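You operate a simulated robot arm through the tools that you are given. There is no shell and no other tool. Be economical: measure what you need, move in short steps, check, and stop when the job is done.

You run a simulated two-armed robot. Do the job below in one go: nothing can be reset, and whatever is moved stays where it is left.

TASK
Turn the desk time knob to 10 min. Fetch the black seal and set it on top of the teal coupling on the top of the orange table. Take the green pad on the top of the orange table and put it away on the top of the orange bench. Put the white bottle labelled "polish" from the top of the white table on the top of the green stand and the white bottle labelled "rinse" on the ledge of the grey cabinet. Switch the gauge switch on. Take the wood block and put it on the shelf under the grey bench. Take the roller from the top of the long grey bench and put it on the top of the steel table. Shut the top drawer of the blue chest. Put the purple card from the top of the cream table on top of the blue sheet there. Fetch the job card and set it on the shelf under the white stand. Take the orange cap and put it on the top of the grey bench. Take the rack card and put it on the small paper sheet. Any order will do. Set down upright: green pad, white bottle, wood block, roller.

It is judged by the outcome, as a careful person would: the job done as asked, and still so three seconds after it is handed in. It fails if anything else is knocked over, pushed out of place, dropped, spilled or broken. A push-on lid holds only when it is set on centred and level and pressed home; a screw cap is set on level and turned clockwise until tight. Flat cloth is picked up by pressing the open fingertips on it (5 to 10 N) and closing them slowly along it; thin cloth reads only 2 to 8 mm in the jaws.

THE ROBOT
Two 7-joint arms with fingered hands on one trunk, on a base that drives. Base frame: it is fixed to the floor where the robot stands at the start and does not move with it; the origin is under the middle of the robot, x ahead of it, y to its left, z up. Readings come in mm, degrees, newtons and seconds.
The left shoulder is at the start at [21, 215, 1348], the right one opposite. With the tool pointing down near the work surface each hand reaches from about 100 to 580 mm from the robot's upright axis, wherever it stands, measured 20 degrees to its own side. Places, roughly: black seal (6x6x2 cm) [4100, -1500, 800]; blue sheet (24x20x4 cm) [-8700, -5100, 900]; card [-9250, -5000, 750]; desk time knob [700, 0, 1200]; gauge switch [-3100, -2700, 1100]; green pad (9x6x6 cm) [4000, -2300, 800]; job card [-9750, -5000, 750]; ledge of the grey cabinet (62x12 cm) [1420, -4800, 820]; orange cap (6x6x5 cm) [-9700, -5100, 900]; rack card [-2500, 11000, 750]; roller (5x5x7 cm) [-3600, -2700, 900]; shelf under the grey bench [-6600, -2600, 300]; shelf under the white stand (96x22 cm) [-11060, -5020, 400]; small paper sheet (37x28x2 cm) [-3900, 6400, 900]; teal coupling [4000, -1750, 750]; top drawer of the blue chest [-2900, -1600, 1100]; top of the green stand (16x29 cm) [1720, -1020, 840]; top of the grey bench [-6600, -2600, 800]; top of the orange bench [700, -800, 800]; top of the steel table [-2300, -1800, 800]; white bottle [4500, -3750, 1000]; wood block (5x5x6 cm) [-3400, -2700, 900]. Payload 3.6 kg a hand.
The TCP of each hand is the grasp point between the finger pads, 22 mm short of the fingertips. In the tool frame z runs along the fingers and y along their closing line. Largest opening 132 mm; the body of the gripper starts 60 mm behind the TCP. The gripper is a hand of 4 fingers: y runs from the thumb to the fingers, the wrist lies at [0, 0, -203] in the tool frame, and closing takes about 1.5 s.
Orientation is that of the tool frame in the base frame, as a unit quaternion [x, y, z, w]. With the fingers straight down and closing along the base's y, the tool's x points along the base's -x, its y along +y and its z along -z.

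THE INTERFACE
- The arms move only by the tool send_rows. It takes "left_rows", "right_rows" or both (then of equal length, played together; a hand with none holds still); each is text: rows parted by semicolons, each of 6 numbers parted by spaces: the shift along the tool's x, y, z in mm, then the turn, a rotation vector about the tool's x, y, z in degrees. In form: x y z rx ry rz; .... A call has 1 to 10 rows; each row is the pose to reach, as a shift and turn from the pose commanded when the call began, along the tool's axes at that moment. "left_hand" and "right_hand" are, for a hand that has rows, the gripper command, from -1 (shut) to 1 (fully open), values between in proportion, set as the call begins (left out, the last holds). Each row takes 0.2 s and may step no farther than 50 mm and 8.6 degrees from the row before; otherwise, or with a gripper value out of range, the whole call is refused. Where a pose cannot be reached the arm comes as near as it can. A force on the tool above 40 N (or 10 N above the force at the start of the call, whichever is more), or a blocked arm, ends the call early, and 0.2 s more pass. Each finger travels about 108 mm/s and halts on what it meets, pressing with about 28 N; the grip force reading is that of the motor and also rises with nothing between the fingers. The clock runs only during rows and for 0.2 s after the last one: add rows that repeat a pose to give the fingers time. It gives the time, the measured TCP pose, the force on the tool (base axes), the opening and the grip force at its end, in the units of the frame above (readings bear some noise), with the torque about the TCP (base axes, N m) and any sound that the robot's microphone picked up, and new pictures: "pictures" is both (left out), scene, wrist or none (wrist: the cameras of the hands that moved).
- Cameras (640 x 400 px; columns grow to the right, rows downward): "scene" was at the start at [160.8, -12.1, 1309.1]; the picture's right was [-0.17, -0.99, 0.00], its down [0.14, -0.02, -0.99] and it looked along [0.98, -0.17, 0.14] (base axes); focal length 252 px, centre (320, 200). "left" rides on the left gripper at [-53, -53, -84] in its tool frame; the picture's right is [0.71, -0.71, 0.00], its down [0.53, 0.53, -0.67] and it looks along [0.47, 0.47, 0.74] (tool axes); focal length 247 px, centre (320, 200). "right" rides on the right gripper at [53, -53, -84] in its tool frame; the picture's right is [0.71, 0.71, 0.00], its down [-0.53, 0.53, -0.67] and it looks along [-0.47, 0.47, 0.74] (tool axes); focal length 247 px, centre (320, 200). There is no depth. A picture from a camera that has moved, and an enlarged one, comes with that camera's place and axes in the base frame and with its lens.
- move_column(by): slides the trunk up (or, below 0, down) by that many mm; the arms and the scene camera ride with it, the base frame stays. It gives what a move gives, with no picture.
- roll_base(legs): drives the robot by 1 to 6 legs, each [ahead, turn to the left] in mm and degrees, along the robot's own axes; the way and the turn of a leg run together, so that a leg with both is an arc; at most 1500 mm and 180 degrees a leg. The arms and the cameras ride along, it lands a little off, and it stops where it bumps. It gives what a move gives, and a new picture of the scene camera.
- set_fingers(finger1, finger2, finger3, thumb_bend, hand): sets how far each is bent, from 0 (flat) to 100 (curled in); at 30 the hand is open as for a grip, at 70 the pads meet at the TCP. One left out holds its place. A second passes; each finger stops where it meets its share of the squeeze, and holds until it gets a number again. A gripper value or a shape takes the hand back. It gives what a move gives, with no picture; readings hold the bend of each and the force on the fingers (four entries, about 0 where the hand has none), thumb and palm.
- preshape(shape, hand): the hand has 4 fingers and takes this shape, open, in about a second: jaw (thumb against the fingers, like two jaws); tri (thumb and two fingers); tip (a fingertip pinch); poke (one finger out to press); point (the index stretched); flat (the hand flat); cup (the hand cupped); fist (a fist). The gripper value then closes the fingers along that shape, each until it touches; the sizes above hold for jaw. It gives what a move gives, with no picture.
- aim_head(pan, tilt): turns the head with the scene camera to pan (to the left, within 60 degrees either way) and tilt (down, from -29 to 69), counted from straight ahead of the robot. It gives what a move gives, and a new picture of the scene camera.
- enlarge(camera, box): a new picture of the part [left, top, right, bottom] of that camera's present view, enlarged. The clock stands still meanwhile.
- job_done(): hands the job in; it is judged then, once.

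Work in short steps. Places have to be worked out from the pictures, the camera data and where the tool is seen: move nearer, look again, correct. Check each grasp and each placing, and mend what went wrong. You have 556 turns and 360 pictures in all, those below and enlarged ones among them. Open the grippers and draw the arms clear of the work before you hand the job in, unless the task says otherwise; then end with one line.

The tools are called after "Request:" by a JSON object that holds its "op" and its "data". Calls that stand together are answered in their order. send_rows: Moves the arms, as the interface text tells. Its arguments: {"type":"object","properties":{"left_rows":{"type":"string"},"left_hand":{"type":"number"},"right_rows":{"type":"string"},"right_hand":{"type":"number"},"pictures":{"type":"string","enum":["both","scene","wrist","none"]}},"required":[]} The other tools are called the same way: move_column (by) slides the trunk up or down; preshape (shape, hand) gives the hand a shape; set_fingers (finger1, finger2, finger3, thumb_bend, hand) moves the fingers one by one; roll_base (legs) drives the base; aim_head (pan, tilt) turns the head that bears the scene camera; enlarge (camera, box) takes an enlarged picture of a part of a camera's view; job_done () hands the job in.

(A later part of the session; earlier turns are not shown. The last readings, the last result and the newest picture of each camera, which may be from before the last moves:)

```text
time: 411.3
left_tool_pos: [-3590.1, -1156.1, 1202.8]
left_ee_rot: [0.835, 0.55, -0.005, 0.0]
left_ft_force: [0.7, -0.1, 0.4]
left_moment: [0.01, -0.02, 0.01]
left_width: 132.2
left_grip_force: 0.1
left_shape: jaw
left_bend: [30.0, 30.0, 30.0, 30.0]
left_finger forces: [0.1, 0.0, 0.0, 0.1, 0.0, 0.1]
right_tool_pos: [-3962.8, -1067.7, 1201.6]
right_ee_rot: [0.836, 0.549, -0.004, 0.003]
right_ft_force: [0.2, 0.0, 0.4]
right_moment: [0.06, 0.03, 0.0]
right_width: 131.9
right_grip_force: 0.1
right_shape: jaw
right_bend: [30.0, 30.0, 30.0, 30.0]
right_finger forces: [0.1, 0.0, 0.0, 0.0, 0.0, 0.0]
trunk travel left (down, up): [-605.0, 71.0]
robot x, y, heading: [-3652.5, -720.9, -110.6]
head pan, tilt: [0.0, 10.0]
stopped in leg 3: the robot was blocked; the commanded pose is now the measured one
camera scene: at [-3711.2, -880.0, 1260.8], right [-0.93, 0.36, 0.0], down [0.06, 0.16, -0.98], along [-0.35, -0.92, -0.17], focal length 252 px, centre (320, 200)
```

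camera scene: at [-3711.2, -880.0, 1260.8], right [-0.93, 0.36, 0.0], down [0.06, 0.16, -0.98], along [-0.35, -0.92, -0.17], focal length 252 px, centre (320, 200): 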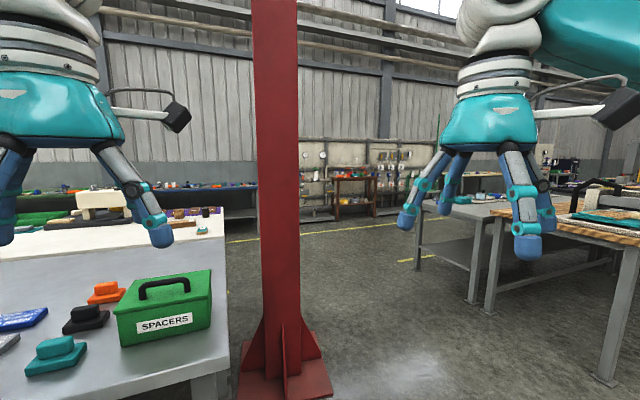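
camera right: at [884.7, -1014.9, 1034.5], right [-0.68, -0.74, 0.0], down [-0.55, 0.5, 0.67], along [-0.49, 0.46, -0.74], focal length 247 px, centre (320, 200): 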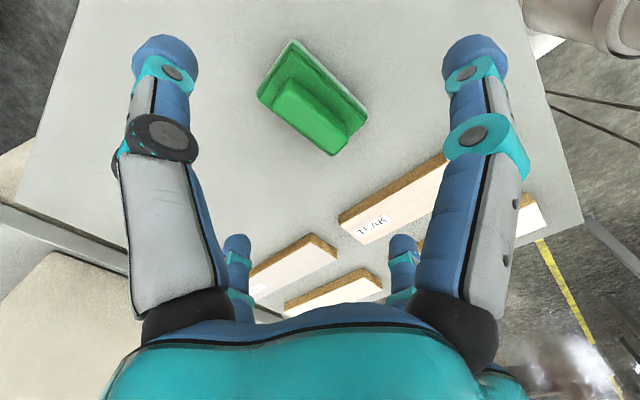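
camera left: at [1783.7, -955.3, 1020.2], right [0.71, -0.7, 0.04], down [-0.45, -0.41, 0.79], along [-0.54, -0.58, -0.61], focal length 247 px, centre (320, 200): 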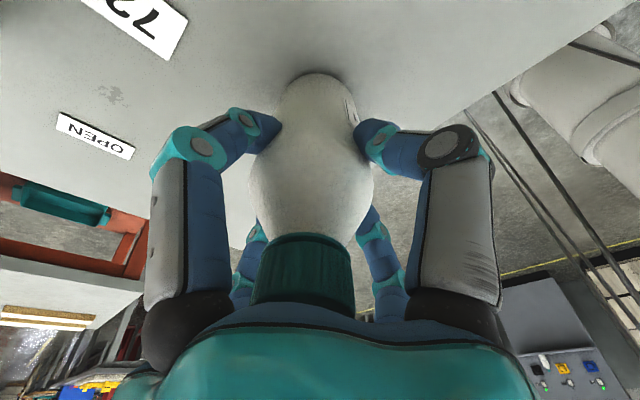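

The long bench's west end is at x≈-3710, with roller and block near (-3570,-2800) and (-3410,-2850); a red column stands at (-3997,-2112). I go around by the west.

Request:
{"op": "roll_base", "data": {"legs": [[0, -45], [1150, 0]]}}

Request:
{"op": "roll_base", "data": {"legs": [[0, 32], [0, 32], [1480, 0]]}}

```text
time: 419.3
left_tool_pos: [-4955.4, -1545.0, 1203.4]
left_ee_rot: [0.981, 0.194, -0.006, -0.001]
left_ft_force: [-0.4, -0.1, -0.3]
left_moment: [-0.03, -0.02, -0.03]
left_width: 131.9
left_grip_force: 0.1
left_shape: jaw
left_bend: [30.0, 30.0, 30.0, 30.0]
left_finger forces: [0.0, 0.1, 0.0, 0.1, 0.0, 0.0]
right_tool_pos: [-5161.8, -1224.1, 1200.4]
right_ee_rot: [0.981, 0.192, -0.003, 0.003]
right_ft_force: [-1.4, -1.0, -0.1]
right_moment: [-0.02, 0.03, -0.04]
right_width: 131.8
right_grip_force: 0.0
right_shape: jaw
right_bend: [30.0, 30.0, 30.0, 30.0]
right_finger forces: [0.1, 0.0, 0.1, 0.1, 0.0, 0.0]
trunk travel left (down, up): [-605.0, 71.0]
robot x, y, heading: [-4701.0, -1197.1, -155.3]
head pan, tilt: [0.0, 10.0]
camera scene: at [-4852.3, -1262.7, 1260.8], right [-0.41, 0.91, 0.0], down [0.16, 0.07, -0.98], along [-0.9, -0.41, -0.17], focal length 252 px, centre (320, 200)
```

scene: 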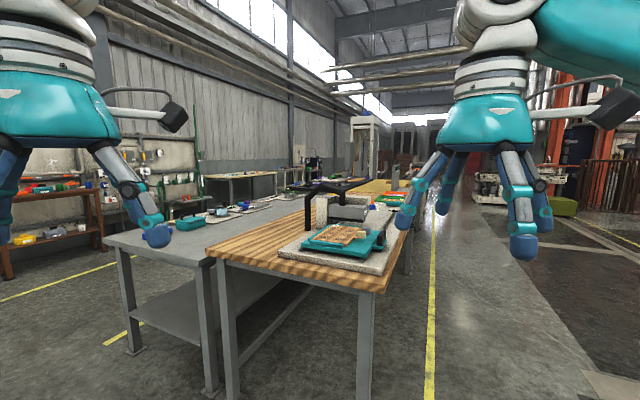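

```text
time: 422.5
left_tool_pos: [-4547.9, -1609.1, 1204.2]
left_ee_rot: [0.772, 0.636, -0.006, 0.002]
left_ft_force: [0.4, -0.6, -0.2]
left_moment: [0.01, 0.06, 0.02]
left_width: 132.2
left_grip_force: 0.0
left_shape: jaw
left_bend: [30.0, 30.0, 30.0, 30.0]
left_finger forces: [0.1, 0.1, 0.1, 0.0, 0.1, 0.0]
right_tool_pos: [-4929.3, -1604.8, 1203.3]
right_ee_rot: [0.773, 0.634, -0.003, 0.003]
right_ft_force: [0.1, -0.5, 0.4]
right_moment: [0.0, 0.03, 0.02]
right_width: 132.1
right_grip_force: 0.0
right_shape: jaw
right_bend: [30.0, 30.0, 30.0, 30.0]
right_finger forces: [0.0, 0.1, 0.0, 0.0, 0.0, 0.1]
trunk travel left (down, up): [-605.0, 71.0]
robot x, y, heading: [-4747.9, -1189.0, -97.0]
head pan, tilt: [0.0, 10.0]
stopped in leg 2: the robot was blocked; the commanded pose is now the measured one
camera scene: at [-4764.0, -1356.7, 1260.8], right [-0.99, 0.12, 0.0], down [0.02, 0.17, -0.98], along [-0.12, -0.98, -0.17], focal length 252 px, centre (320, 200)
```

scene: 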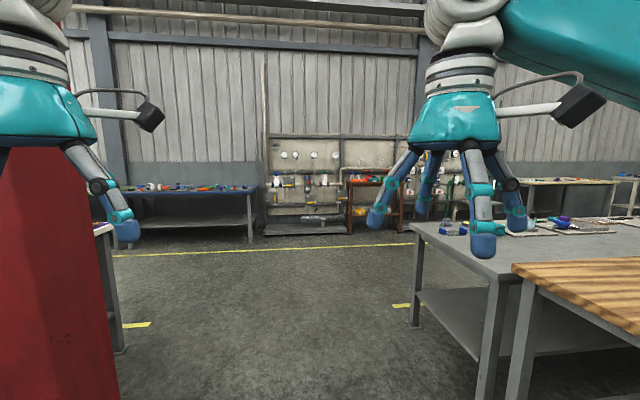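

A call seems to allow about 60° of turning in all, so I keep below that. I drive south 1500 and then turn left in two calls.

Request:
{"op": "roll_base", "data": {"legs": [[0, 8], [1500, 0], [0, 45]]}}

Request:
{"op": "roll_base", "data": {"legs": [[0, 45], [400, 0]]}}

```text
time: 432.6
left_tool_pos: [-4288.5, -2771.2, 1204.7]
left_ee_rot: [0.417, 0.909, -0.005, 0.005]
left_ft_force: [-0.6, -0.1, -0.6]
left_moment: [0.01, -0.02, 0.02]
left_width: 132.1
left_grip_force: 0.0
left_shape: jaw
left_bend: [30.0, 30.0, 30.0, 30.0]
left_finger forces: [0.0, 0.0, 0.0, 0.0, 0.0, 0.1]
right_tool_pos: [-4528.6, -3067.7, 1202.4]
right_ee_rot: [0.42, 0.907, 0.0, 0.004]
right_ft_force: [0.8, -0.6, -0.1]
right_moment: [0.02, 0.01, 0.02]
right_width: 132.2
right_grip_force: 0.1
right_shape: jaw
right_bend: [30.0, 30.0, 30.0, 30.0]
right_finger forces: [0.0, 0.0, 0.0, 0.0, 0.0, 0.0]
trunk travel left (down, up): [-605.0, 71.0]
robot x, y, heading: [-4759.2, -2690.6, -45.5]
head pan, tilt: [0.0, 10.0]
camera scene: at [-4643.2, -2808.4, 1260.8], right [-0.71, -0.7, 0.0], down [-0.12, 0.12, -0.98], along [0.69, -0.7, -0.17], focal length 252 px, centre (320, 200)
```

scene: 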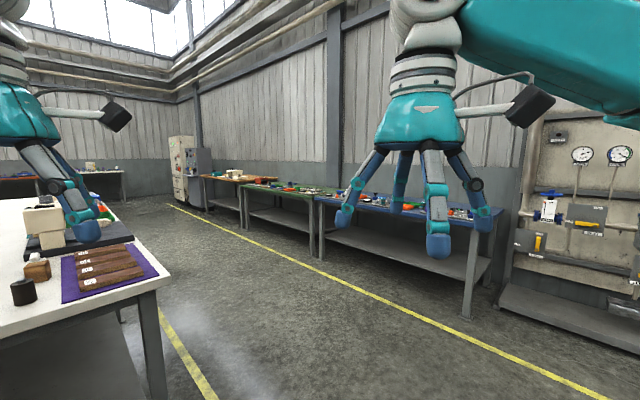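

```text
time: 436.8
left_tool_pos: [-4051.7, -2407.1, 1210.9]
left_ee_rot: [0.035, 0.999, 0.001, 0.01]
left_ft_force: [0.3, 0.5, -0.4]
left_moment: [-0.02, -0.04, -0.05]
left_width: 132.2
left_grip_force: 0.1
left_shape: jaw
left_bend: [30.0, 30.0, 30.0, 30.0]
left_finger forces: [0.0, 0.1, 0.1, 0.0, 0.0, 0.0]
right_tool_pos: [-4003.4, -2786.5, 1209.2]
right_ee_rot: [0.032, 0.999, 0.003, 0.009]
right_ft_force: [0.6, -0.2, -0.1]
right_moment: [-0.01, -0.03, 0.0]
right_width: 131.7
right_grip_force: 0.1
right_shape: jaw
right_bend: [30.0, 30.0, 30.0, 30.0]
right_finger forces: [0.0, 0.0, 0.0, 0.1, 0.0, 0.1]
trunk travel left (down, up): [-605.0, 71.0]
robot x, y, heading: [-4421.0, -2713.6, 3.0]
head pan, tilt: [0.0, 10.0]
stopped in leg 2: the robot was blocked; the commanded pose is now the measured one
camera scene: at [-4275.0, -2705.4, 1264.1], right [0.06, -1.0, 0.0], down [-0.16, -0.01, -0.99], along [0.99, 0.06, -0.16], focal length 252 px, centre (320, 200)
```

scene: 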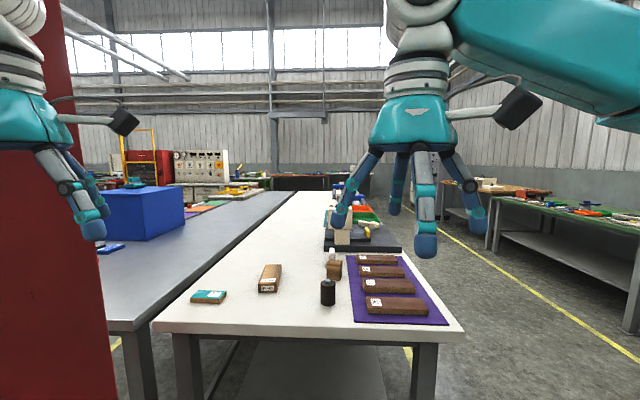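

The column stopped the left arm. In view: the black roller at (-3563,-2687), the wood block at (-3414,-2704), and the gauge device behind. I back up, recentre the hands rightward, and approach.

Request:
{"op": "roll_base", "data": {"legs": [[-200, 0]]}}

Request:
{"op": "send_rows", "data": {"left_rows": "0 -40 0 0 0 0; 0 -80 0 0 0 0; 0 -120 0 0 0 0; 0 -160 0 0 0 0; 0 -190 0 0 0 0", "right_rows": "0 -40 0 0 0 0; 0 -80 0 0 0 0; 0 -110 0 0 0 0; 0 -120 0 0 0 0; 0 -120 0 0 0 0", "pictures": "none"}}

```text
time: 438.4
left_tool_pos: [-4233.2, -2414.3, 1202.4]
left_ee_rot: [0.034, 0.999, 0.0, 0.002]
left_ft_force: [-0.6, -0.2, -0.5]
left_moment: [0.01, 0.0, -0.01]
left_width: 132.0
left_grip_force: 0.1
left_shape: jaw
left_bend: [30.0, 30.0, 30.0, 30.0]
left_finger forces: [0.0, 0.0, 0.0, 0.1, 0.1, 0.0]
right_tool_pos: [-4185.3, -2793.1, 1202.9]
right_ee_rot: [0.032, 0.999, 0.002, 0.003]
right_ft_force: [0.9, -0.3, 0.5]
right_moment: [0.01, -0.03, 0.0]
right_width: 132.1
right_grip_force: 0.0
right_shape: jaw
right_bend: [30.0, 30.0, 30.0, 30.0]
right_finger forces: [0.0, 0.1, 0.0, 0.0, 0.1, 0.0]
trunk travel left (down, up): [-605.0, 71.0]
robot x, y, heading: [-4623.0, -2721.9, 3.1]
head pan, tilt: [0.0, 10.0]
camera scene: at [-4453.1, -2713.4, 1260.9], right [0.05, -1.0, 0.0], down [-0.17, -0.01, -0.98], along [0.98, 0.05, -0.17], focal length 252 px, centre (320, 200)
```

scene: 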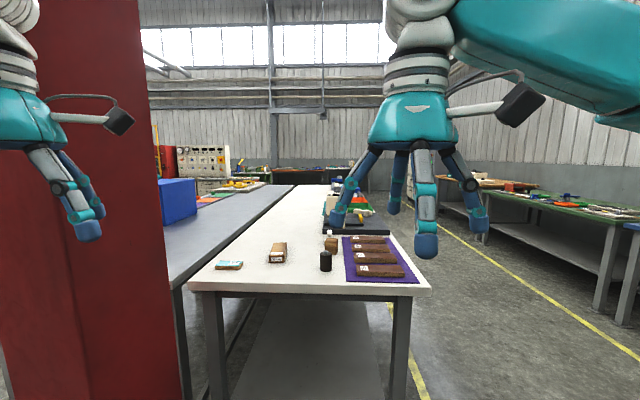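

```text
time: 439.6
left_tool_pos: [-4247.5, -2607.4, 1205.3]
left_ee_rot: [0.033, 0.999, 0.0, 0.001]
left_ft_force: [0.2, 0.0, -0.1]
left_moment: [0.03, 0.0, 0.0]
left_width: 132.1
left_grip_force: 0.1
left_shape: jaw
left_bend: [30.0, 30.0, 30.0, 30.0]
left_finger forces: [0.0, 0.0, 0.1, 0.0, 0.0, 0.0]
right_tool_pos: [-4194.4, -2915.7, 1201.7]
right_ee_rot: [0.032, 0.999, 0.001, 0.003]
right_ft_force: [-0.6, -0.2, 0.4]
right_moment: [0.02, -0.02, -0.01]
right_width: 132.1
right_grip_force: 0.1
right_shape: jaw
right_bend: [30.0, 30.0, 30.0, 30.0]
right_finger forces: [0.0, 0.0, 0.0, 0.1, 0.0, 0.1]
trunk travel left (down, up): [-605.0, 71.0]
robot x, y, heading: [-4623.9, -2726.8, 3.0]
head pan, tilt: [0.0, 10.0]
```

The column's face is at y≈-2340, so I stay further south: I drive to about (-3930,-3020) facing the bench end.

Request:
{"op": "roll_base", "data": {"legs": [[0, -30], [560, 0], [0, 27]]}}

Request:
{"op": "roll_base", "data": {"legs": [[210, 0]]}}

```text
time: 445.7
left_tool_pos: [-3748.4, -2886.2, 1204.0]
left_ee_rot: [0.068, 0.998, -0.001, 0.001]
left_ft_force: [0.8, 0.2, -0.2]
left_moment: [0.02, 0.0, 0.01]
left_width: 132.1
left_grip_force: 0.1
left_shape: jaw
left_bend: [30.0, 30.0, 30.0, 30.0]
left_finger forces: [0.0, 0.1, 0.0, 0.1, 0.1, 0.1]
right_tool_pos: [-3716.7, -3196.6, 1202.0]
right_ee_rot: [0.067, 0.998, 0.001, 0.003]
right_ft_force: [0.0, -0.1, -0.3]
right_moment: [-0.04, 0.0, 0.05]
right_width: 131.8
right_grip_force: 0.1
right_shape: jaw
right_bend: [30.0, 30.0, 30.0, 30.0]
right_finger forces: [0.0, 0.1, 0.0, 0.0, 0.1, 0.0]
trunk travel left (down, up): [-605.0, 71.0]
robot x, y, heading: [-4132.7, -2998.0, -0.8]
head pan, tilt: [0.0, 10.0]
camera scene: at [-3961.8, -2998.5, 1260.8], right [-0.02, -1.0, 0.0], down [-0.17, 0.0, -0.98], along [0.98, -0.02, -0.17], focal length 252 px, centre (320, 200)
```

scene: 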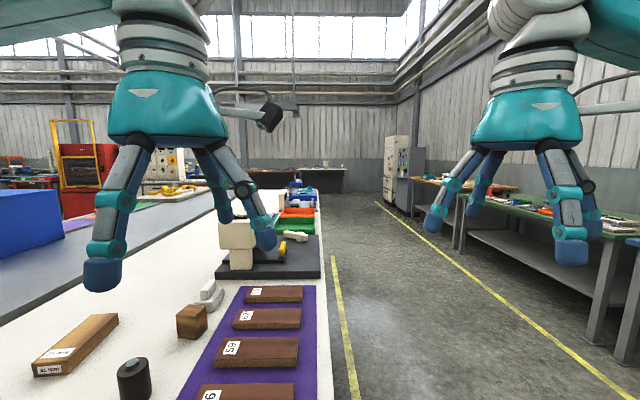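

```text
time: 447.4
left_tool_pos: [-3533.7, -2888.5, 1204.8]
left_ee_rot: [0.067, 0.998, 0.0, 0.0]
left_ft_force: [0.9, -0.1, 0.5]
left_moment: [0.02, 0.03, 0.0]
left_width: 132.0
left_grip_force: 0.0
left_shape: jaw
left_bend: [30.0, 30.0, 30.0, 30.0]
left_finger forces: [0.1, 0.0, 0.1, 0.1, 0.0, 0.0]
right_tool_pos: [-3502.8, -3199.3, 1202.3]
right_ee_rot: [0.065, 0.998, 0.001, 0.003]
right_ft_force: [0.6, 0.2, -0.1]
right_moment: [-0.02, -0.01, 0.02]
right_width: 131.9
right_grip_force: 0.1
right_shape: jaw
right_bend: [30.0, 30.0, 30.0, 30.0]
right_finger forces: [0.0, 0.1, 0.0, 0.1, 0.0, 0.0]
trunk travel left (down, up): [-605.0, 71.0]
robot x, y, heading: [-3920.8, -3002.6, -0.7]
head pan, tilt: [0.0, 10.0]
camera scene: at [-3747.5, -3001.9, 1260.6], right [-0.02, -1.0, 0.0], down [-0.18, 0.0, -0.98], along [0.98, -0.02, -0.18], focal length 252 px, centre (320, 200)
```

scene: 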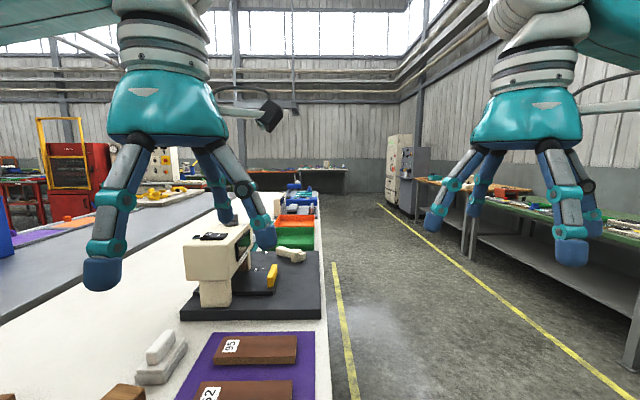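

I tilt the head down-left for a precise look at roller and block.

Request:
{"op": "aim_head", "data": {"pan": 35, "tilt": 45}}

```text
time: 448.4
left_tool_pos: [-3534.8, -2888.9, 1205.7]
left_ee_rot: [0.067, 0.998, 0.0, 0.001]
left_ft_force: [-0.2, -0.1, 0.3]
left_moment: [-0.03, -0.02, 0.0]
left_width: 132.0
left_grip_force: 0.2
left_shape: jaw
left_bend: [30.0, 30.0, 30.0, 30.0]
left_finger forces: [0.0, 0.0, 0.1, 0.1, 0.0, 0.0]
right_tool_pos: [-3504.5, -3200.1, 1203.1]
right_ee_rot: [0.065, 0.998, 0.0, 0.002]
right_ft_force: [-0.7, -0.8, -0.5]
right_moment: [0.02, -0.02, -0.01]
right_width: 132.1
right_grip_force: 0.1
right_shape: jaw
right_bend: [30.0, 30.0, 30.0, 30.0]
right_finger forces: [0.0, 0.1, 0.0, 0.0, 0.0, 0.0]
trunk travel left (down, up): [-605.0, 71.0]
robot x, y, heading: [-3916.5, -3001.4, -0.9]
head pan, tilt: [35.0, 45.0]
camera scene: at [-3774.1, -2954.8, 1205.9], right [0.56, -0.83, 0.0], down [-0.59, -0.4, -0.71], along [0.59, 0.4, -0.71], focal length 252 px, centre (320, 200)
```

scene: 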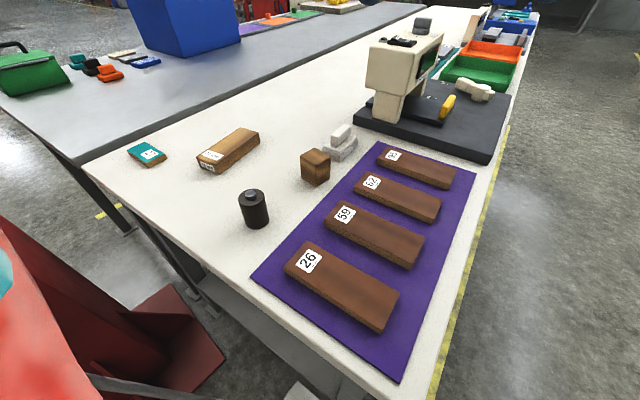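

Roller at (-3586,-2687), block at (-3424,-2706), bench top z≈842. I take the roller with the left hand: first move above it.

Request:
{"op": "send_rows", "data": {"left_rows": "11 28 35 0 0 0; 22 55 70 0 0 0; 33 83 105 0 0 0; 44 110 140 0 0 0; 55 138 175 0 0 0; 66 166 210 0 0 0; 78 193 235 0 0 0; 78 193 235 0 0 0", "left_hand": 0.6, "pictures": "wrist"}}

```text
time: 450.2
left_tool_pos: [-3586.8, -2689.1, 970.3]
left_ee_rot: [0.068, 0.998, 0.0, 0.001]
left_ft_force: [-0.3, -0.3, 0.3]
left_moment: [-0.02, -0.01, -0.01]
left_width: 105.7
left_grip_force: 0.1
left_shape: jaw
left_bend: [25.0, 25.0, 25.0, 47.0]
left_finger forces: [0.0, 0.0, 0.0, 0.1, 0.0, 0.1]
right_tool_pos: [-3503.7, -3201.1, 1203.9]
right_ee_rot: [0.065, 0.998, 0.0, 0.003]
right_ft_force: [-0.6, -0.4, -0.6]
right_moment: [-0.02, 0.04, 0.0]
right_width: 132.1
right_grip_force: 0.1
right_shape: jaw
right_bend: [30.0, 30.0, 30.0, 30.0]
right_finger forces: [0.0, 0.0, 0.0, 0.1, 0.0, 0.0]
trunk travel left (down, up): [-605.0, 71.0]
robot x, y, heading: [-3916.9, -2999.3, -1.0]
head pan, tilt: [35.0, 45.0]
camera left: at [-3542.5, -2748.9, 1054.8], right [-0.8, -0.61, 0.0], down [-0.45, 0.59, 0.67], along [-0.4, 0.53, -0.75], focal length 247 px, centre (320, 200)
```

left: 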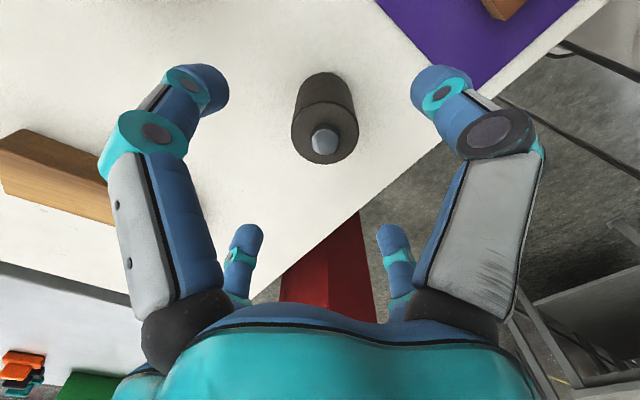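

Centred within 5 mm. I descend around the roller and close.

Request:
{"op": "send_rows", "data": {"left_rows": "2 -5 30 0 0 0; 2 -5 60 0 0 0; 2 -5 88 0 0 0; 2 -5 88 0 0 0", "pictures": "none"}}

Request:
{"op": "send_rows", "data": {"left_rows": "0 0 0 0 0 0; 0 0 0 0 0 0; 0 0 0 0 0 0; 0 0 0 0 0 0; 0 0 0 0 0 0; 0 0 0 0 0 0; 0 0 0 0 0 0", "left_hand": -1, "pictures": "wrist"}}

```text
time: 451.2
left_tool_pos: [-3589.3, -2691.5, 881.0]
left_ee_rot: [0.067, 0.998, -0.001, 0.001]
left_ft_force: [-0.1, -0.3, -0.3]
left_moment: [0.0, 0.0, -0.01]
left_width: 106.0
left_grip_force: 0.0
left_shape: jaw
left_bend: [25.0, 25.0, 25.0, 47.0]
left_finger forces: [0.0, 0.1, 0.1, 0.0, 0.1, 0.0]
right_tool_pos: [-3503.8, -3201.0, 1203.9]
right_ee_rot: [0.066, 0.998, 0.001, 0.002]
right_ft_force: [0.5, 0.3, -0.1]
right_moment: [0.0, 0.01, 0.0]
right_width: 132.2
right_grip_force: 0.1
right_shape: jaw
right_bend: [30.0, 30.0, 30.0, 30.0]
right_finger forces: [0.0, 0.0, 0.0, 0.0, 0.1, 0.1]
trunk travel left (down, up): [-605.0, 71.0]
robot x, y, heading: [-3919.6, -3000.8, -0.8]
head pan, tilt: [35.0, 45.0]
```

```text
time: 452.8
left_tool_pos: [-3589.6, -2691.0, 881.2]
left_ee_rot: [0.067, 0.998, -0.001, 0.001]
left_ft_force: [-0.3, -0.3, 0.2]
left_moment: [0.01, 0.01, -0.01]
left_width: 37.3
left_grip_force: 27.6
left_shape: jaw
left_bend: [79.0, 79.0, 78.0, 70.0]
left_finger forces: [24.9, 25.0, 25.0, 0.0, 25.4, 0.1]
right_tool_pos: [-3503.0, -3199.7, 1202.3]
right_ee_rot: [0.065, 0.998, 0.001, 0.003]
right_ft_force: [-0.2, 0.2, -0.2]
right_moment: [0.01, 0.01, 0.0]
right_width: 131.9
right_grip_force: 0.0
right_shape: jaw
right_bend: [30.0, 30.0, 30.0, 30.0]
right_finger forces: [0.0, 0.1, 0.0, 0.1, 0.0, 0.0]
trunk travel left (down, up): [-605.0, 71.0]
robot x, y, heading: [-3919.5, -3003.6, -0.8]
head pan, tilt: [35.0, 45.0]
camera left: at [-3545.4, -2751.6, 965.5], right [-0.8, -0.61, 0.0], down [-0.45, 0.59, 0.67], along [-0.4, 0.53, -0.75], focal length 247 px, centre (320, 200)
```

left: 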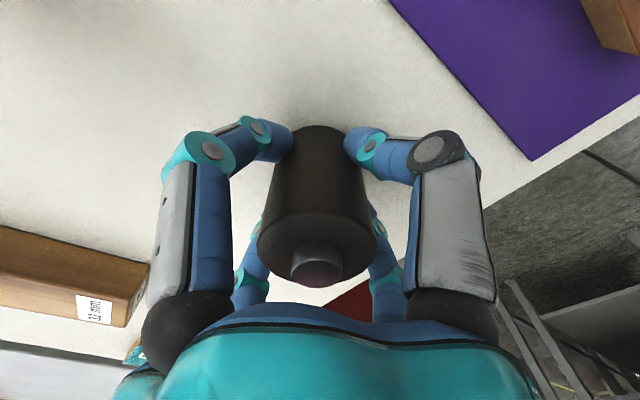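

Held. I lift it to carrying height, then back out and move to the south lane.

Request:
{"op": "send_rows", "data": {"left_rows": "0 0 -45 0 0 0; 0 0 -90 0 0 0; -5 -20 -130 0 0 0; -15 -45 -170 0 0 0; -25 -70 -210 0 0 0; -35 -100 -245 0 0 0; -45 -125 -280 0 0 0; -55 -150 -315 0 0 0", "pictures": "none"}}

Request:
{"op": "roll_base", "data": {"legs": [[-200, 0], [0, -55], [600, 0]]}}

```text
time: 454.6
left_tool_pos: [-3557.4, -2847.9, 1196.9]
left_ee_rot: [0.067, 0.998, 0.0, 0.0]
left_ft_force: [-1.2, 0.2, -4.2]
left_moment: [0.07, 0.0, 0.0]
left_width: 37.4
left_grip_force: 27.9
left_shape: jaw
left_bend: [79.0, 79.0, 78.0, 70.0]
left_finger forces: [24.9, 25.1, 24.9, 0.0, 25.4, 0.0]
right_tool_pos: [-3502.6, -3200.8, 1202.7]
right_ee_rot: [0.065, 0.998, 0.002, 0.002]
right_ft_force: [0.1, 0.5, 0.3]
right_moment: [0.0, 0.02, -0.03]
right_width: 132.0
right_grip_force: 0.0
right_shape: jaw
right_bend: [30.0, 30.0, 30.0, 30.0]
right_finger forces: [0.0, 0.1, 0.1, 0.0, 0.0, 0.1]
trunk travel left (down, up): [-605.0, 71.0]
robot x, y, heading: [-3917.6, -3003.0, -1.0]
head pan, tilt: [35.0, 45.0]
```

```text
time: 459.0
left_tool_pos: [-3790.6, -3220.6, 1197.5]
left_ee_rot: [0.531, 0.847, 0.002, 0.001]
left_ft_force: [-0.8, -0.8, -3.2]
left_moment: [0.01, -0.07, 0.0]
left_width: 36.8
left_grip_force: 27.7
left_shape: jaw
left_bend: [79.0, 79.0, 78.0, 70.0]
left_finger forces: [26.0, 26.9, 26.2, 0.1, 27.1, 0.0]
right_tool_pos: [-4057.1, -3457.2, 1203.5]
right_ee_rot: [0.53, 0.848, 0.002, 0.005]
right_ft_force: [0.0, -1.3, -0.8]
right_moment: [-0.01, -0.09, -0.02]
right_width: 132.0
right_grip_force: 0.1
right_shape: jaw
right_bend: [30.0, 30.0, 30.0, 30.0]
right_finger forces: [0.0, 0.0, 0.1, 0.0, 0.0, 0.1]
trunk travel left (down, up): [-605.0, 71.0]
robot x, y, heading: [-4077.0, -2977.7, -57.9]
head pan, tilt: [35.0, 45.0]
stopped in leg 3: the robot was blocked; the commanded pose is now the measured one
camera scene: at [-3964.3, -3071.3, 1206.0], right [-0.38, -0.92, 0.0], down [-0.65, 0.27, -0.71], along [0.65, -0.27, -0.71], focal length 252 px, centre (320, 200)
```

scene: 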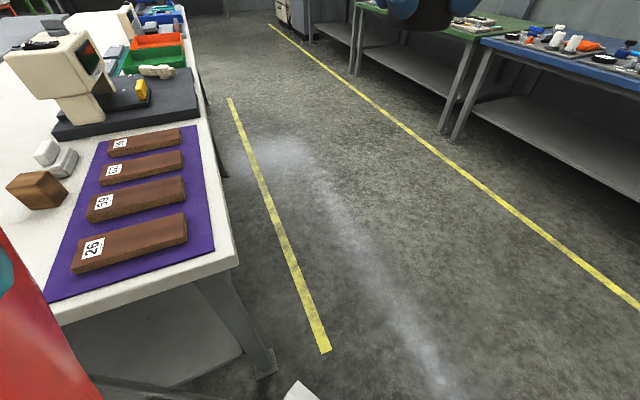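

I continue into the south lane: forward, then turn to face east.

Request:
{"op": "roll_base", "data": {"legs": [[640, 0], [0, 57]]}}

Request:
{"op": "roll_base", "data": {"legs": [[290, 0], [0, 45]]}}

Request:
{"op": "roll_base", "data": {"legs": [[0, 45]]}}

```text
time: 465.3
left_tool_pos: [-3366.0, -3411.6, 1197.9]
left_ee_rot: [0.067, 0.998, -0.001, 0.001]
left_ft_force: [-0.1, 0.7, -3.4]
left_moment: [-0.07, 0.03, -0.01]
left_width: 36.4
left_grip_force: 27.7
left_shape: jaw
left_bend: [79.0, 79.0, 78.0, 70.0]
left_finger forces: [26.8, 26.8, 25.7, 0.0, 27.1, 0.0]
right_tool_pos: [-3316.4, -3764.9, 1207.4]
right_ee_rot: [0.068, 0.998, -0.001, 0.004]
right_ft_force: [-1.0, 0.6, -0.3]
right_moment: [-0.06, 0.0, -0.02]
right_width: 131.9
right_grip_force: 0.1
right_shape: jaw
right_bend: [30.0, 30.0, 30.0, 30.0]
right_finger forces: [0.0, 0.0, 0.0, 0.0, 0.1, 0.0]
trunk travel left (down, up): [-605.0, 71.0]
robot x, y, heading: [-3726.5, -3566.8, -1.4]
head pan, tilt: [35.0, 45.0]
stopped in leg 2: the robot was blocked; the commanded pose is now the measured one
camera scene: at [-3585.5, -3522.0, 1205.7], right [0.55, -0.83, 0.0], down [-0.59, -0.39, -0.7], along [0.59, 0.39, -0.71], focal length 252 px, centre (320, 200)
```

scene: 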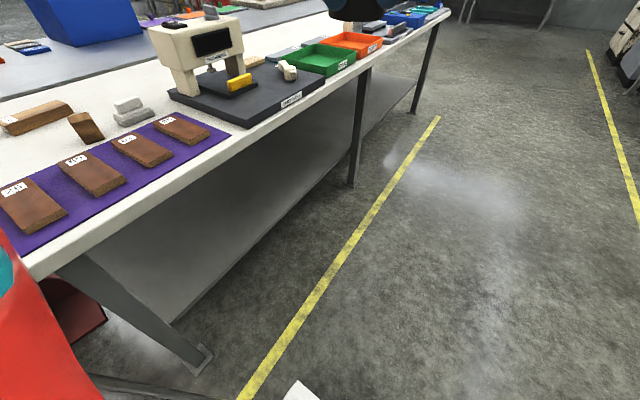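

```text
time: 469.4
left_tool_pos: [-3285.4, -3214.5, 1198.1]
left_ee_rot: [-0.312, 0.95, 0.001, 0.001]
left_ft_force: [-0.7, 0.1, -3.8]
left_moment: [0.0, 0.0, 0.01]
left_width: 36.6
left_grip_force: 27.6
left_shape: jaw
left_bend: [79.0, 79.0, 78.0, 70.0]
left_finger forces: [26.4, 26.6, 24.9, 0.0, 26.6, 0.0]
right_tool_pos: [-3003.0, -3431.8, 1204.9]
right_ee_rot: [-0.314, 0.949, 0.001, 0.003]
right_ft_force: [-0.8, 0.0, 0.0]
right_moment: [0.0, -0.02, 0.02]
right_width: 132.0
right_grip_force: 0.0
right_shape: jaw
right_bend: [30.0, 30.0, 30.0, 30.0]
right_finger forces: [0.1, 0.1, 0.0, 0.0, 0.1, 0.0]
trunk travel left (down, up): [-605.0, 71.0]
robot x, y, heading: [-3410.0, -3602.9, 42.9]
head pan, tilt: [35.0, 45.0]
camera scene: at [-3339.2, -3471.8, 1205.8], right [0.98, -0.21, 0.0], down [-0.15, -0.69, -0.71], along [0.15, 0.69, -0.71], focal length 252 px, centre (320, 200)
```

scene: 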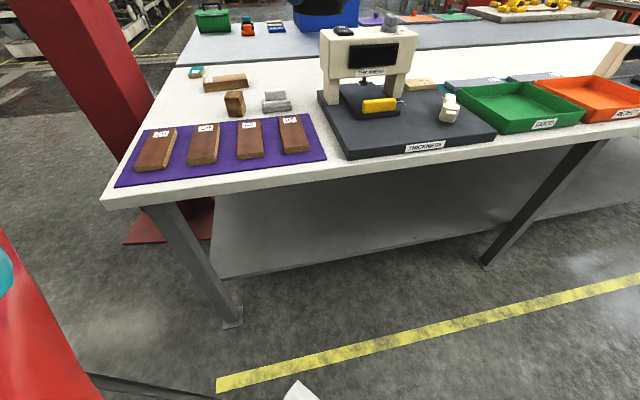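

```text
time: 472.3
left_tool_pos: [-3604.3, -3237.9, 1198.9]
left_ee_rot: [-0.652, 0.758, 0.0, 0.0]
left_ft_force: [-0.5, -0.4, -3.9]
left_moment: [-0.02, -0.02, 0.0]
left_width: 36.5
left_grip_force: 28.1
left_shape: jaw
left_bend: [79.0, 78.0, 78.0, 70.0]
left_finger forces: [27.1, 27.0, 24.7, 0.0, 27.0, 0.0]
right_tool_pos: [-3250.3, -3190.6, 1207.8]
right_ee_rot: [-0.654, 0.756, 0.001, 0.002]
right_ft_force: [-0.8, -0.2, 0.3]
right_moment: [0.0, -0.05, 0.0]
right_width: 132.3
right_grip_force: 0.1
right_shape: jaw
right_bend: [30.0, 30.0, 30.0, 30.0]
right_finger forces: [0.0, 0.0, 0.0, 0.0, 0.1, 0.0]
trunk travel left (down, up): [-605.0, 71.0]
robot x, y, heading: [-3371.9, -3605.4, 87.3]
head pan, tilt: [35.0, 45.0]
stopped in leg 1: the robot was blocked; the commanded pose is now the measured one
camera scene: at [-3417.8, -3457.4, 1205.7], right [0.85, 0.53, 0.0], down [0.38, -0.6, -0.71], along [-0.38, 0.6, -0.71], focal length 252 px, centre (320, 200)
```

scene: 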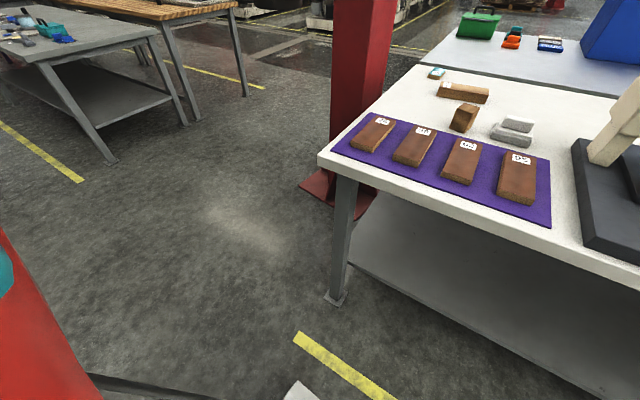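

The gauge's switch is on its top at about (-3102,-2700,1050). I first approach the block: shift slightly west and come up to the bench.

Request:
{"op": "roll_base", "data": {"legs": [[0, 15], [340, 0], [0, -12]]}}

```text
time: 476.2
left_tool_pos: [-3693.9, -2912.9, 1200.8]
left_ee_rot: [-0.673, 0.74, 0.002, 0.0]
left_ft_force: [0.0, -0.6, -3.2]
left_moment: [-0.03, 0.0, 0.01]
left_width: 36.8
left_grip_force: 27.3
left_shape: jaw
left_bend: [79.0, 78.0, 78.0, 70.0]
left_finger forces: [27.1, 26.8, 24.5, 0.0, 26.9, 0.0]
right_tool_pos: [-3344.5, -2846.3, 1207.0]
right_ee_rot: [-0.675, 0.738, 0.003, 0.002]
right_ft_force: [1.0, 0.0, 0.0]
right_moment: [0.01, 0.01, 0.0]
right_width: 132.1
right_grip_force: 0.0
right_shape: jaw
right_bend: [30.0, 30.0, 30.0, 30.0]
right_finger forces: [0.1, 0.1, 0.0, 0.1, 0.0, 0.1]
trunk travel left (down, up): [-605.0, 71.0]
robot x, y, heading: [-3458.7, -3260.4, 90.4]
head pan, tilt: [35.0, 45.0]
camera scene: at [-3507.1, -3121.9, 1205.9], right [0.82, 0.58, 0.0], down [0.41, -0.58, -0.71], along [-0.41, 0.58, -0.71], focal length 252 px, centre (320, 200)
```

scene: 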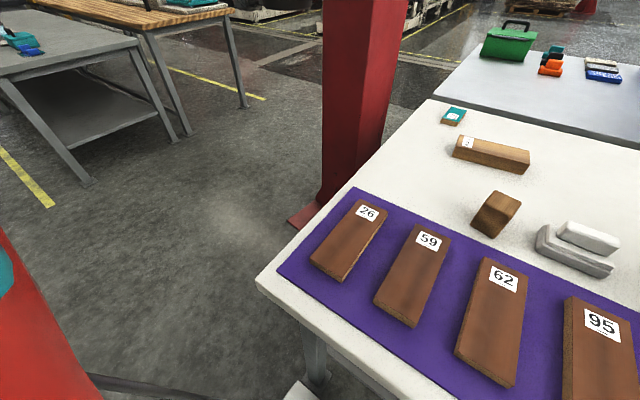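

The block is at about (-3421,-2697). I lower the trunk 120 and move the right hand over it.

Request:
{"op": "move_column", "data": {"by": -120}}

Request:
{"op": "send_rows", "data": {"right_rows": "-28 18 27 0 0 0; -56 36 54 0 0 0; -84 54 80 0 0 0; -112 72 107 0 0 0; -140 90 130 0 0 0; -140 90 130 0 0 0", "right_hand": 0.7, "pictures": "wrist"}}

```text
time: 477.8
left_tool_pos: [-3693.8, -2912.3, 1081.5]
left_ee_rot: [-0.673, 0.74, 0.0, 0.0]
left_ft_force: [-0.4, 0.2, -3.1]
left_moment: [-0.01, 0.02, -0.02]
left_width: 36.4
left_grip_force: 27.7
left_shape: jaw
left_bend: [79.0, 78.0, 78.0, 70.0]
left_finger forces: [27.2, 26.8, 24.6, 0.0, 26.9, 0.0]
right_tool_pos: [-3343.1, -2845.8, 1087.4]
right_ee_rot: [-0.675, 0.738, 0.003, 0.002]
right_ft_force: [-0.7, -1.0, -0.7]
right_moment: [0.0, 0.01, -0.04]
right_width: 132.4
right_grip_force: 0.1
right_shape: jaw
right_bend: [30.0, 30.0, 30.0, 30.0]
right_finger forces: [0.0, 0.1, 0.1, 0.0, 0.1, 0.0]
trunk travel left (down, up): [-485.0, 191.0]
robot x, y, heading: [-3460.0, -3266.4, 90.5]
head pan, tilt: [35.0, 45.0]
```

```text
time: 479.1
left_tool_pos: [-3692.5, -2912.2, 1080.8]
left_ee_rot: [-0.673, 0.74, 0.001, 0.0]
left_ft_force: [0.3, 0.4, -3.5]
left_moment: [0.0, -0.01, -0.01]
left_width: 36.6
left_grip_force: 27.6
left_shape: jaw
left_bend: [79.0, 78.0, 78.0, 70.0]
left_finger forces: [27.2, 26.9, 24.6, 0.1, 27.0, 0.1]
right_tool_pos: [-3419.4, -2698.6, 957.1]
right_ee_rot: [-0.675, 0.738, 0.003, 0.002]
right_ft_force: [0.0, 0.6, -0.2]
right_moment: [-0.02, 0.03, 0.04]
right_width: 112.4
right_grip_force: 0.1
right_shape: jaw
right_bend: [25.0, 25.0, 25.0, 38.0]
right_finger forces: [0.0, 0.0, 0.0, 0.0, 0.1, 0.0]
trunk travel left (down, up): [-485.0, 191.0]
robot x, y, heading: [-3459.7, -3266.1, 90.4]
head pan, tilt: [35.0, 45.0]
camera right: at [-3371.3, -2756.4, 1041.0], right [-0.77, -0.64, 0.0], down [-0.48, 0.57, 0.67], along [-0.43, 0.52, -0.74], focal length 247 px, centre (320, 200)
```

right: 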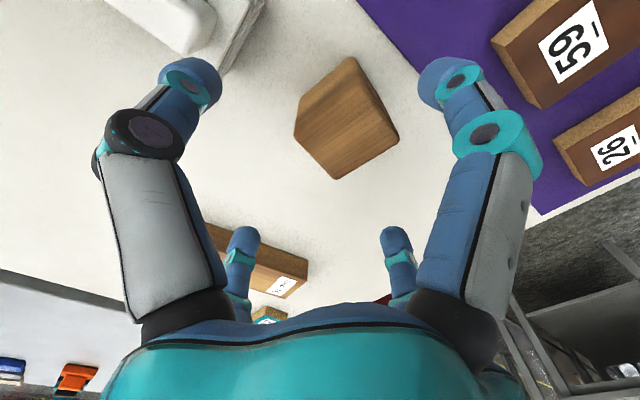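

The block is aligned with the hand, offset (-13,-11). A white piece is near, so I narrow the hand, centre and descend.

Request:
{"op": "send_rows", "data": {"right_rows": "6 6 0 0 0 0; 12 12 10 0 0 0; 12 12 40 0 0 0; 12 12 40 0 0 0", "right_hand": 0.3, "pictures": "wrist"}}

```text
time: 480.1
left_tool_pos: [-3694.2, -2911.3, 1080.8]
left_ee_rot: [-0.672, 0.741, 0.001, 0.0]
left_ft_force: [0.3, -0.4, -3.1]
left_moment: [-0.01, 0.01, 0.02]
left_width: 36.7
left_grip_force: 28.1
left_shape: jaw
left_bend: [79.0, 78.0, 78.0, 70.0]
left_finger forces: [27.2, 26.9, 24.4, 0.1, 26.9, 0.1]
right_tool_pos: [-3434.2, -2708.1, 917.0]
right_ee_rot: [-0.675, 0.738, 0.003, 0.001]
right_ft_force: [0.1, 0.4, -0.2]
right_moment: [0.02, 0.03, 0.02]
right_width: 86.3
right_grip_force: 0.1
right_shape: jaw
right_bend: [30.0, 30.0, 30.0, 70.0]
right_finger forces: [0.0, 0.1, 0.0, 0.1, 0.0, 0.1]
trunk travel left (down, up): [-485.0, 191.0]
robot x, y, heading: [-3457.0, -3265.6, 90.4]
head pan, tilt: [35.0, 45.0]
camera right: at [-3385.7, -2765.7, 1001.6], right [-0.77, -0.64, 0.0], down [-0.48, 0.57, 0.67], along [-0.43, 0.52, -0.74], focal length 247 px, centre (320, 200)
```

right: 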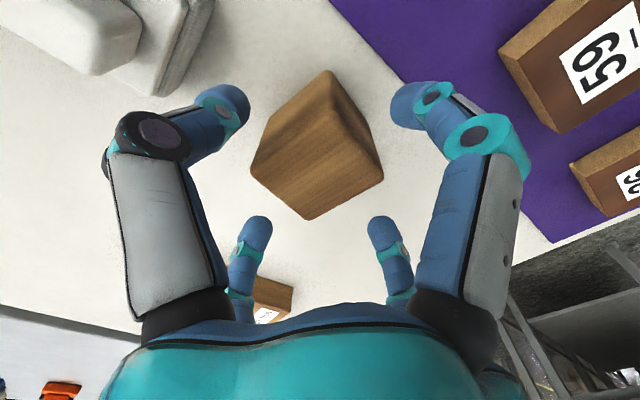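

Now well centred. I descend and close.

Request:
{"op": "send_rows", "data": {"right_rows": "0 0 22 0 0 0; 0 0 44 0 0 0; 0 0 44 0 0 0", "pictures": "none"}}

Request:
{"op": "send_rows", "data": {"right_rows": "0 0 0 0 0 0; 0 0 0 0 0 0; 0 0 0 0 0 0; 0 0 0 0 0 0; 0 0 0 0 0 0; 0 0 0 0 0 0", "right_hand": -1, "pictures": "wrist"}}

```text
time: 480.9
left_tool_pos: [-3693.8, -2911.0, 1079.8]
left_ee_rot: [-0.673, 0.74, 0.001, 0.0]
left_ft_force: [-0.4, 0.4, -3.1]
left_moment: [0.01, -0.01, -0.04]
left_width: 36.5
left_grip_force: 28.7
left_shape: jaw
left_bend: [79.0, 78.0, 78.0, 70.0]
left_finger forces: [27.1, 26.9, 24.4, 0.0, 26.8, 0.0]
right_tool_pos: [-3433.7, -2708.9, 874.1]
right_ee_rot: [-0.675, 0.738, 0.002, 0.002]
right_ft_force: [0.3, 1.1, -0.2]
right_moment: [-0.02, 0.0, 0.0]
right_width: 86.2
right_grip_force: 0.1
right_shape: jaw
right_bend: [30.0, 30.0, 30.0, 70.0]
right_finger forces: [0.7, 0.0, 0.0, 0.0, 0.0, 0.0]
trunk travel left (down, up): [-485.0, 191.0]
robot x, y, heading: [-3460.4, -3264.5, 90.4]
head pan, tilt: [35.0, 45.0]
```

```text
time: 482.4
left_tool_pos: [-3693.5, -2912.3, 1080.9]
left_ee_rot: [-0.673, 0.74, 0.001, 0.0]
left_ft_force: [-0.4, 0.4, -3.0]
left_moment: [-0.01, -0.01, 0.02]
left_width: 36.3
left_grip_force: 27.8
left_shape: jaw
left_bend: [79.0, 78.0, 78.0, 70.0]
left_finger forces: [27.2, 26.9, 24.5, 0.1, 27.0, 0.0]
right_tool_pos: [-3433.2, -2707.9, 874.9]
right_ee_rot: [-0.675, 0.738, 0.003, 0.002]
right_ft_force: [-0.5, -0.5, -0.1]
right_moment: [0.0, 0.01, 0.03]
right_width: 40.4
right_grip_force: 27.7
right_shape: jaw
right_bend: [44.0, 79.0, 79.0, 70.0]
right_finger forces: [24.9, 25.0, 24.9, 0.0, 25.8, 0.0]
trunk travel left (down, up): [-485.0, 191.0]
robot x, y, heading: [-3454.0, -3268.4, 90.2]
head pan, tilt: [35.0, 45.0]
camera right: at [-3385.8, -2766.0, 957.6], right [-0.77, -0.64, 0.0], down [-0.48, 0.57, 0.67], along [-0.43, 0.52, -0.74], focal length 247 px, centre (320, 200)
```

right: 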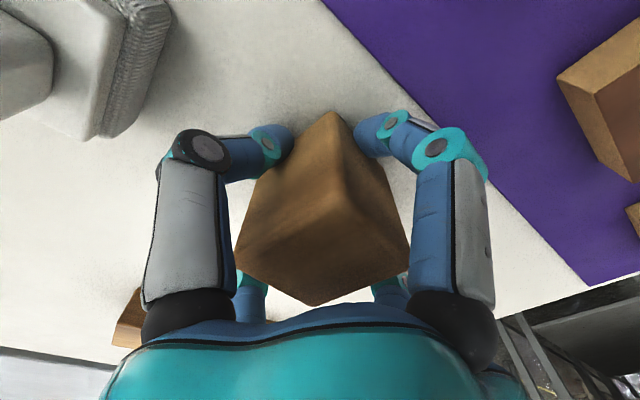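

Block held (bottom 32 mm below the TCP). I lift it back to carrying height, and look at the gauge switch.

Request:
{"op": "send_rows", "data": {"right_rows": "0 0 -45 0 0 0; 0 0 -90 0 0 0; 30 -20 -125 0 0 0; 60 -40 -160 0 0 0; 90 -60 -195 0 0 0; 120 -80 -210 0 0 0", "pictures": "none"}}

Request:
{"op": "aim_head", "data": {"pan": -35, "tilt": 25}}

Request:
{"op": "enlarge", "data": {"camera": "scene", "box": [270, 100, 430, 200]}}

```text
refused: row 3 steps farther than a row can; nothing moved
```

```text
time: 483.8
left_tool_pos: [-3694.9, -2912.5, 1080.8]
left_ee_rot: [-0.672, 0.74, 0.001, 0.0]
left_ft_force: [-0.5, -1.0, -3.4]
left_moment: [-0.04, -0.01, -0.02]
left_width: 36.6
left_grip_force: 27.3
left_shape: jaw
left_bend: [79.0, 78.0, 78.0, 70.0]
left_finger forces: [27.1, 26.9, 24.5, 0.1, 27.0, 0.0]
right_tool_pos: [-3434.0, -2708.4, 875.0]
right_ee_rot: [-0.675, 0.738, 0.003, 0.001]
right_ft_force: [1.0, 0.6, 0.6]
right_moment: [-0.02, -0.01, 0.03]
right_width: 40.5
right_grip_force: 28.2
right_shape: jaw
right_bend: [44.0, 79.0, 79.0, 70.0]
right_finger forces: [24.9, 25.0, 24.9, 0.0, 26.0, 0.0]
trunk travel left (down, up): [-485.0, 191.0]
robot x, y, heading: [-3460.0, -3264.3, 90.5]
head pan, tilt: [-35.0, 25.0]
camera scene: at [-3407.7, -3111.4, 1115.6], right [0.82, -0.57, 0.0], down [-0.24, -0.35, -0.91], along [0.51, 0.75, -0.42], focal length 252 px, centre (320, 200)
```

scene: 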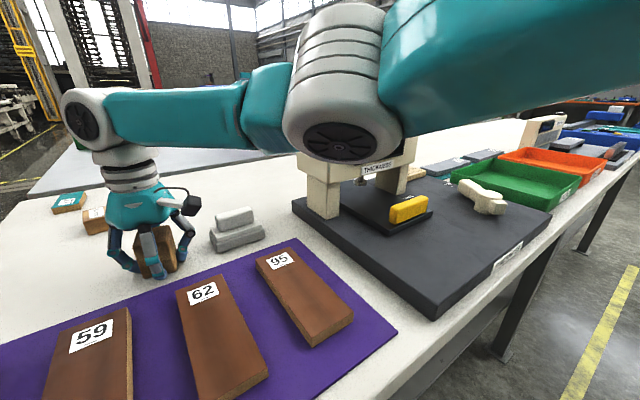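

```text
4.00 times, centred on (350, 150) of scene
camera zoom: at [-3407.7, -3111.4, 1115.6], right [0.82, -0.57, 0.0], down [-0.24, -0.35, -0.91], along [0.51, 0.75, -0.42], focal length 1007 px, centre (200, 400)
```

zoom: 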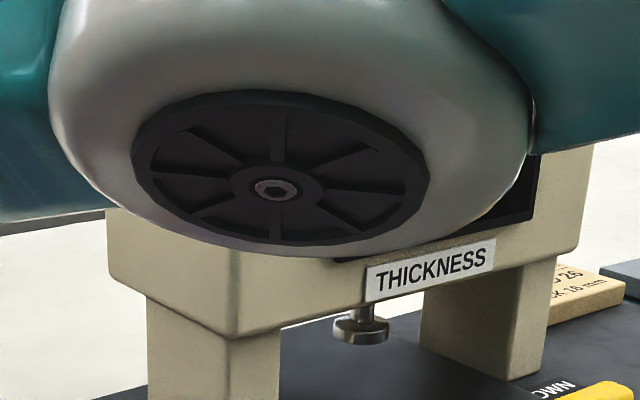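

The block still stands in its place, so I use this stance: release it, do the gauge switch with the right hand, then regrasp. I open and rise.

Request:
{"op": "send_rows", "data": {"right_rows": "0 0 0 0 0 0; 0 0 0 0 0 0; 0 0 0 0 0 0; 0 0 0 0 0 0; 0 0 -40 0 0 0; 0 0 -85 0 0 0; 0 0 -130 0 0 0; 0 0 -175 0 0 0; 0 0 -220 0 0 0; 0 0 -265 0 0 0", "right_hand": 0.35, "pictures": "none"}}

Request:
{"op": "send_rows", "data": {"right_rows": "10 -45 0 0 0 0; 20 -90 0 0 0 0; 30 -135 -10 0 0 0; 40 -180 -20 0 0 0; 45 -225 -30 0 0 0; 45 -265 -30 0 0 0; 45 -300 -30 0 0 0; 45 -300 -30 0 0 0", "right_hand": -1, "pictures": "both"}}

```text
time: 486.0
left_tool_pos: [-3694.2, -2912.1, 1080.6]
left_ee_rot: [-0.672, 0.74, 0.0, -0.001]
left_ft_force: [0.8, 0.0, -3.3]
left_moment: [0.02, 0.02, -0.01]
left_width: 36.4
left_grip_force: 28.4
left_shape: jaw
left_bend: [79.0, 78.0, 78.0, 70.0]
left_finger forces: [27.2, 26.9, 24.5, 0.1, 26.9, 0.0]
right_tool_pos: [-3432.7, -2711.5, 1139.7]
right_ee_rot: [-0.675, 0.738, 0.001, 0.003]
right_ft_force: [0.0, -0.7, -0.5]
right_moment: [0.03, 0.01, -0.02]
right_width: 88.8
right_grip_force: 0.1
right_shape: jaw
right_bend: [29.0, 29.0, 29.0, 69.0]
right_finger forces: [0.0, 0.0, 0.1, 0.0, 0.0, 0.0]
trunk travel left (down, up): [-485.0, 191.0]
robot x, y, heading: [-3459.0, -3268.0, 90.5]
head pan, tilt: [-35.0, 25.0]
```

```text
time: 487.8
left_tool_pos: [-3695.4, -2912.3, 1079.8]
left_ee_rot: [-0.672, 0.74, 0.001, 0.001]
left_ft_force: [-0.4, -0.1, -4.0]
left_moment: [-0.01, 0.0, -0.01]
left_width: 36.2
left_grip_force: 28.1
left_shape: jaw
left_bend: [79.0, 78.0, 78.0, 70.0]
left_finger forces: [27.1, 26.9, 24.6, 0.0, 26.8, 0.0]
right_tool_pos: [-3138.9, -2780.8, 1167.8]
right_ee_rot: [-0.676, 0.737, 0.002, 0.002]
right_ft_force: [0.5, 0.2, -1.0]
right_moment: [0.03, 0.03, -0.02]
right_width: 0.1
right_grip_force: 27.9
right_shape: jaw
right_bend: [70.0, 70.0, 70.0, 70.0]
right_finger forces: [0.0, 0.0, 0.1, 0.1, 0.0, 0.0]
trunk travel left (down, up): [-485.0, 191.0]
robot x, y, heading: [-3460.0, -3267.6, 90.4]
head pan, tilt: [-35.0, 25.0]
camera scene: at [-3407.9, -3111.3, 1115.6], right [0.82, -0.57, 0.0], down [-0.24, -0.35, -0.91], along [0.52, 0.75, -0.42], focal length 252 px, centre (320, 200)
camera right: at [-3090.8, -2838.1, 1251.0], right [-0.77, -0.64, 0.0], down [-0.48, 0.57, 0.67], along [-0.43, 0.52, -0.74], focal length 247 px, centre (320, 200)
```

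scene: 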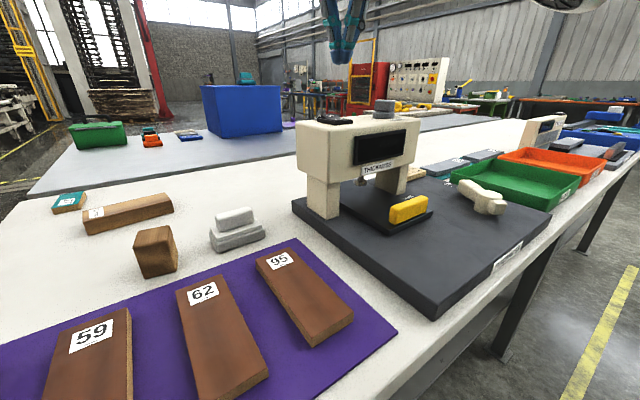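
right: 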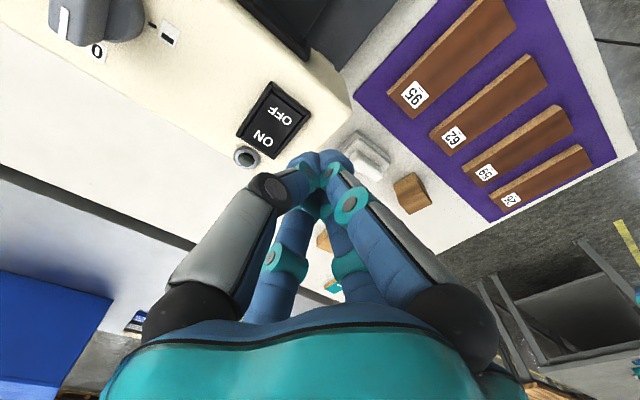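

The wrist camera shows a rocker ON/OFF on the gauge's top, and a grey knob. I enlarge it.

Request:
{"op": "enlarge", "data": {"camera": "right", "box": [30, 0, 340, 190]}}

```text
2.06 times, centred on (185, 95) of right
camera zoom: at [-3090.8, -2838.1, 1251.0], right [-0.77, -0.64, 0.0], down [-0.48, 0.57, 0.67], along [-0.43, 0.52, -0.74], focal length 510 px, centre (599, 417)
```

zoom: 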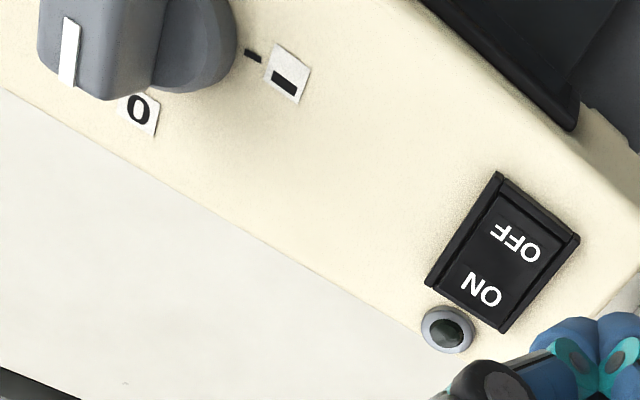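

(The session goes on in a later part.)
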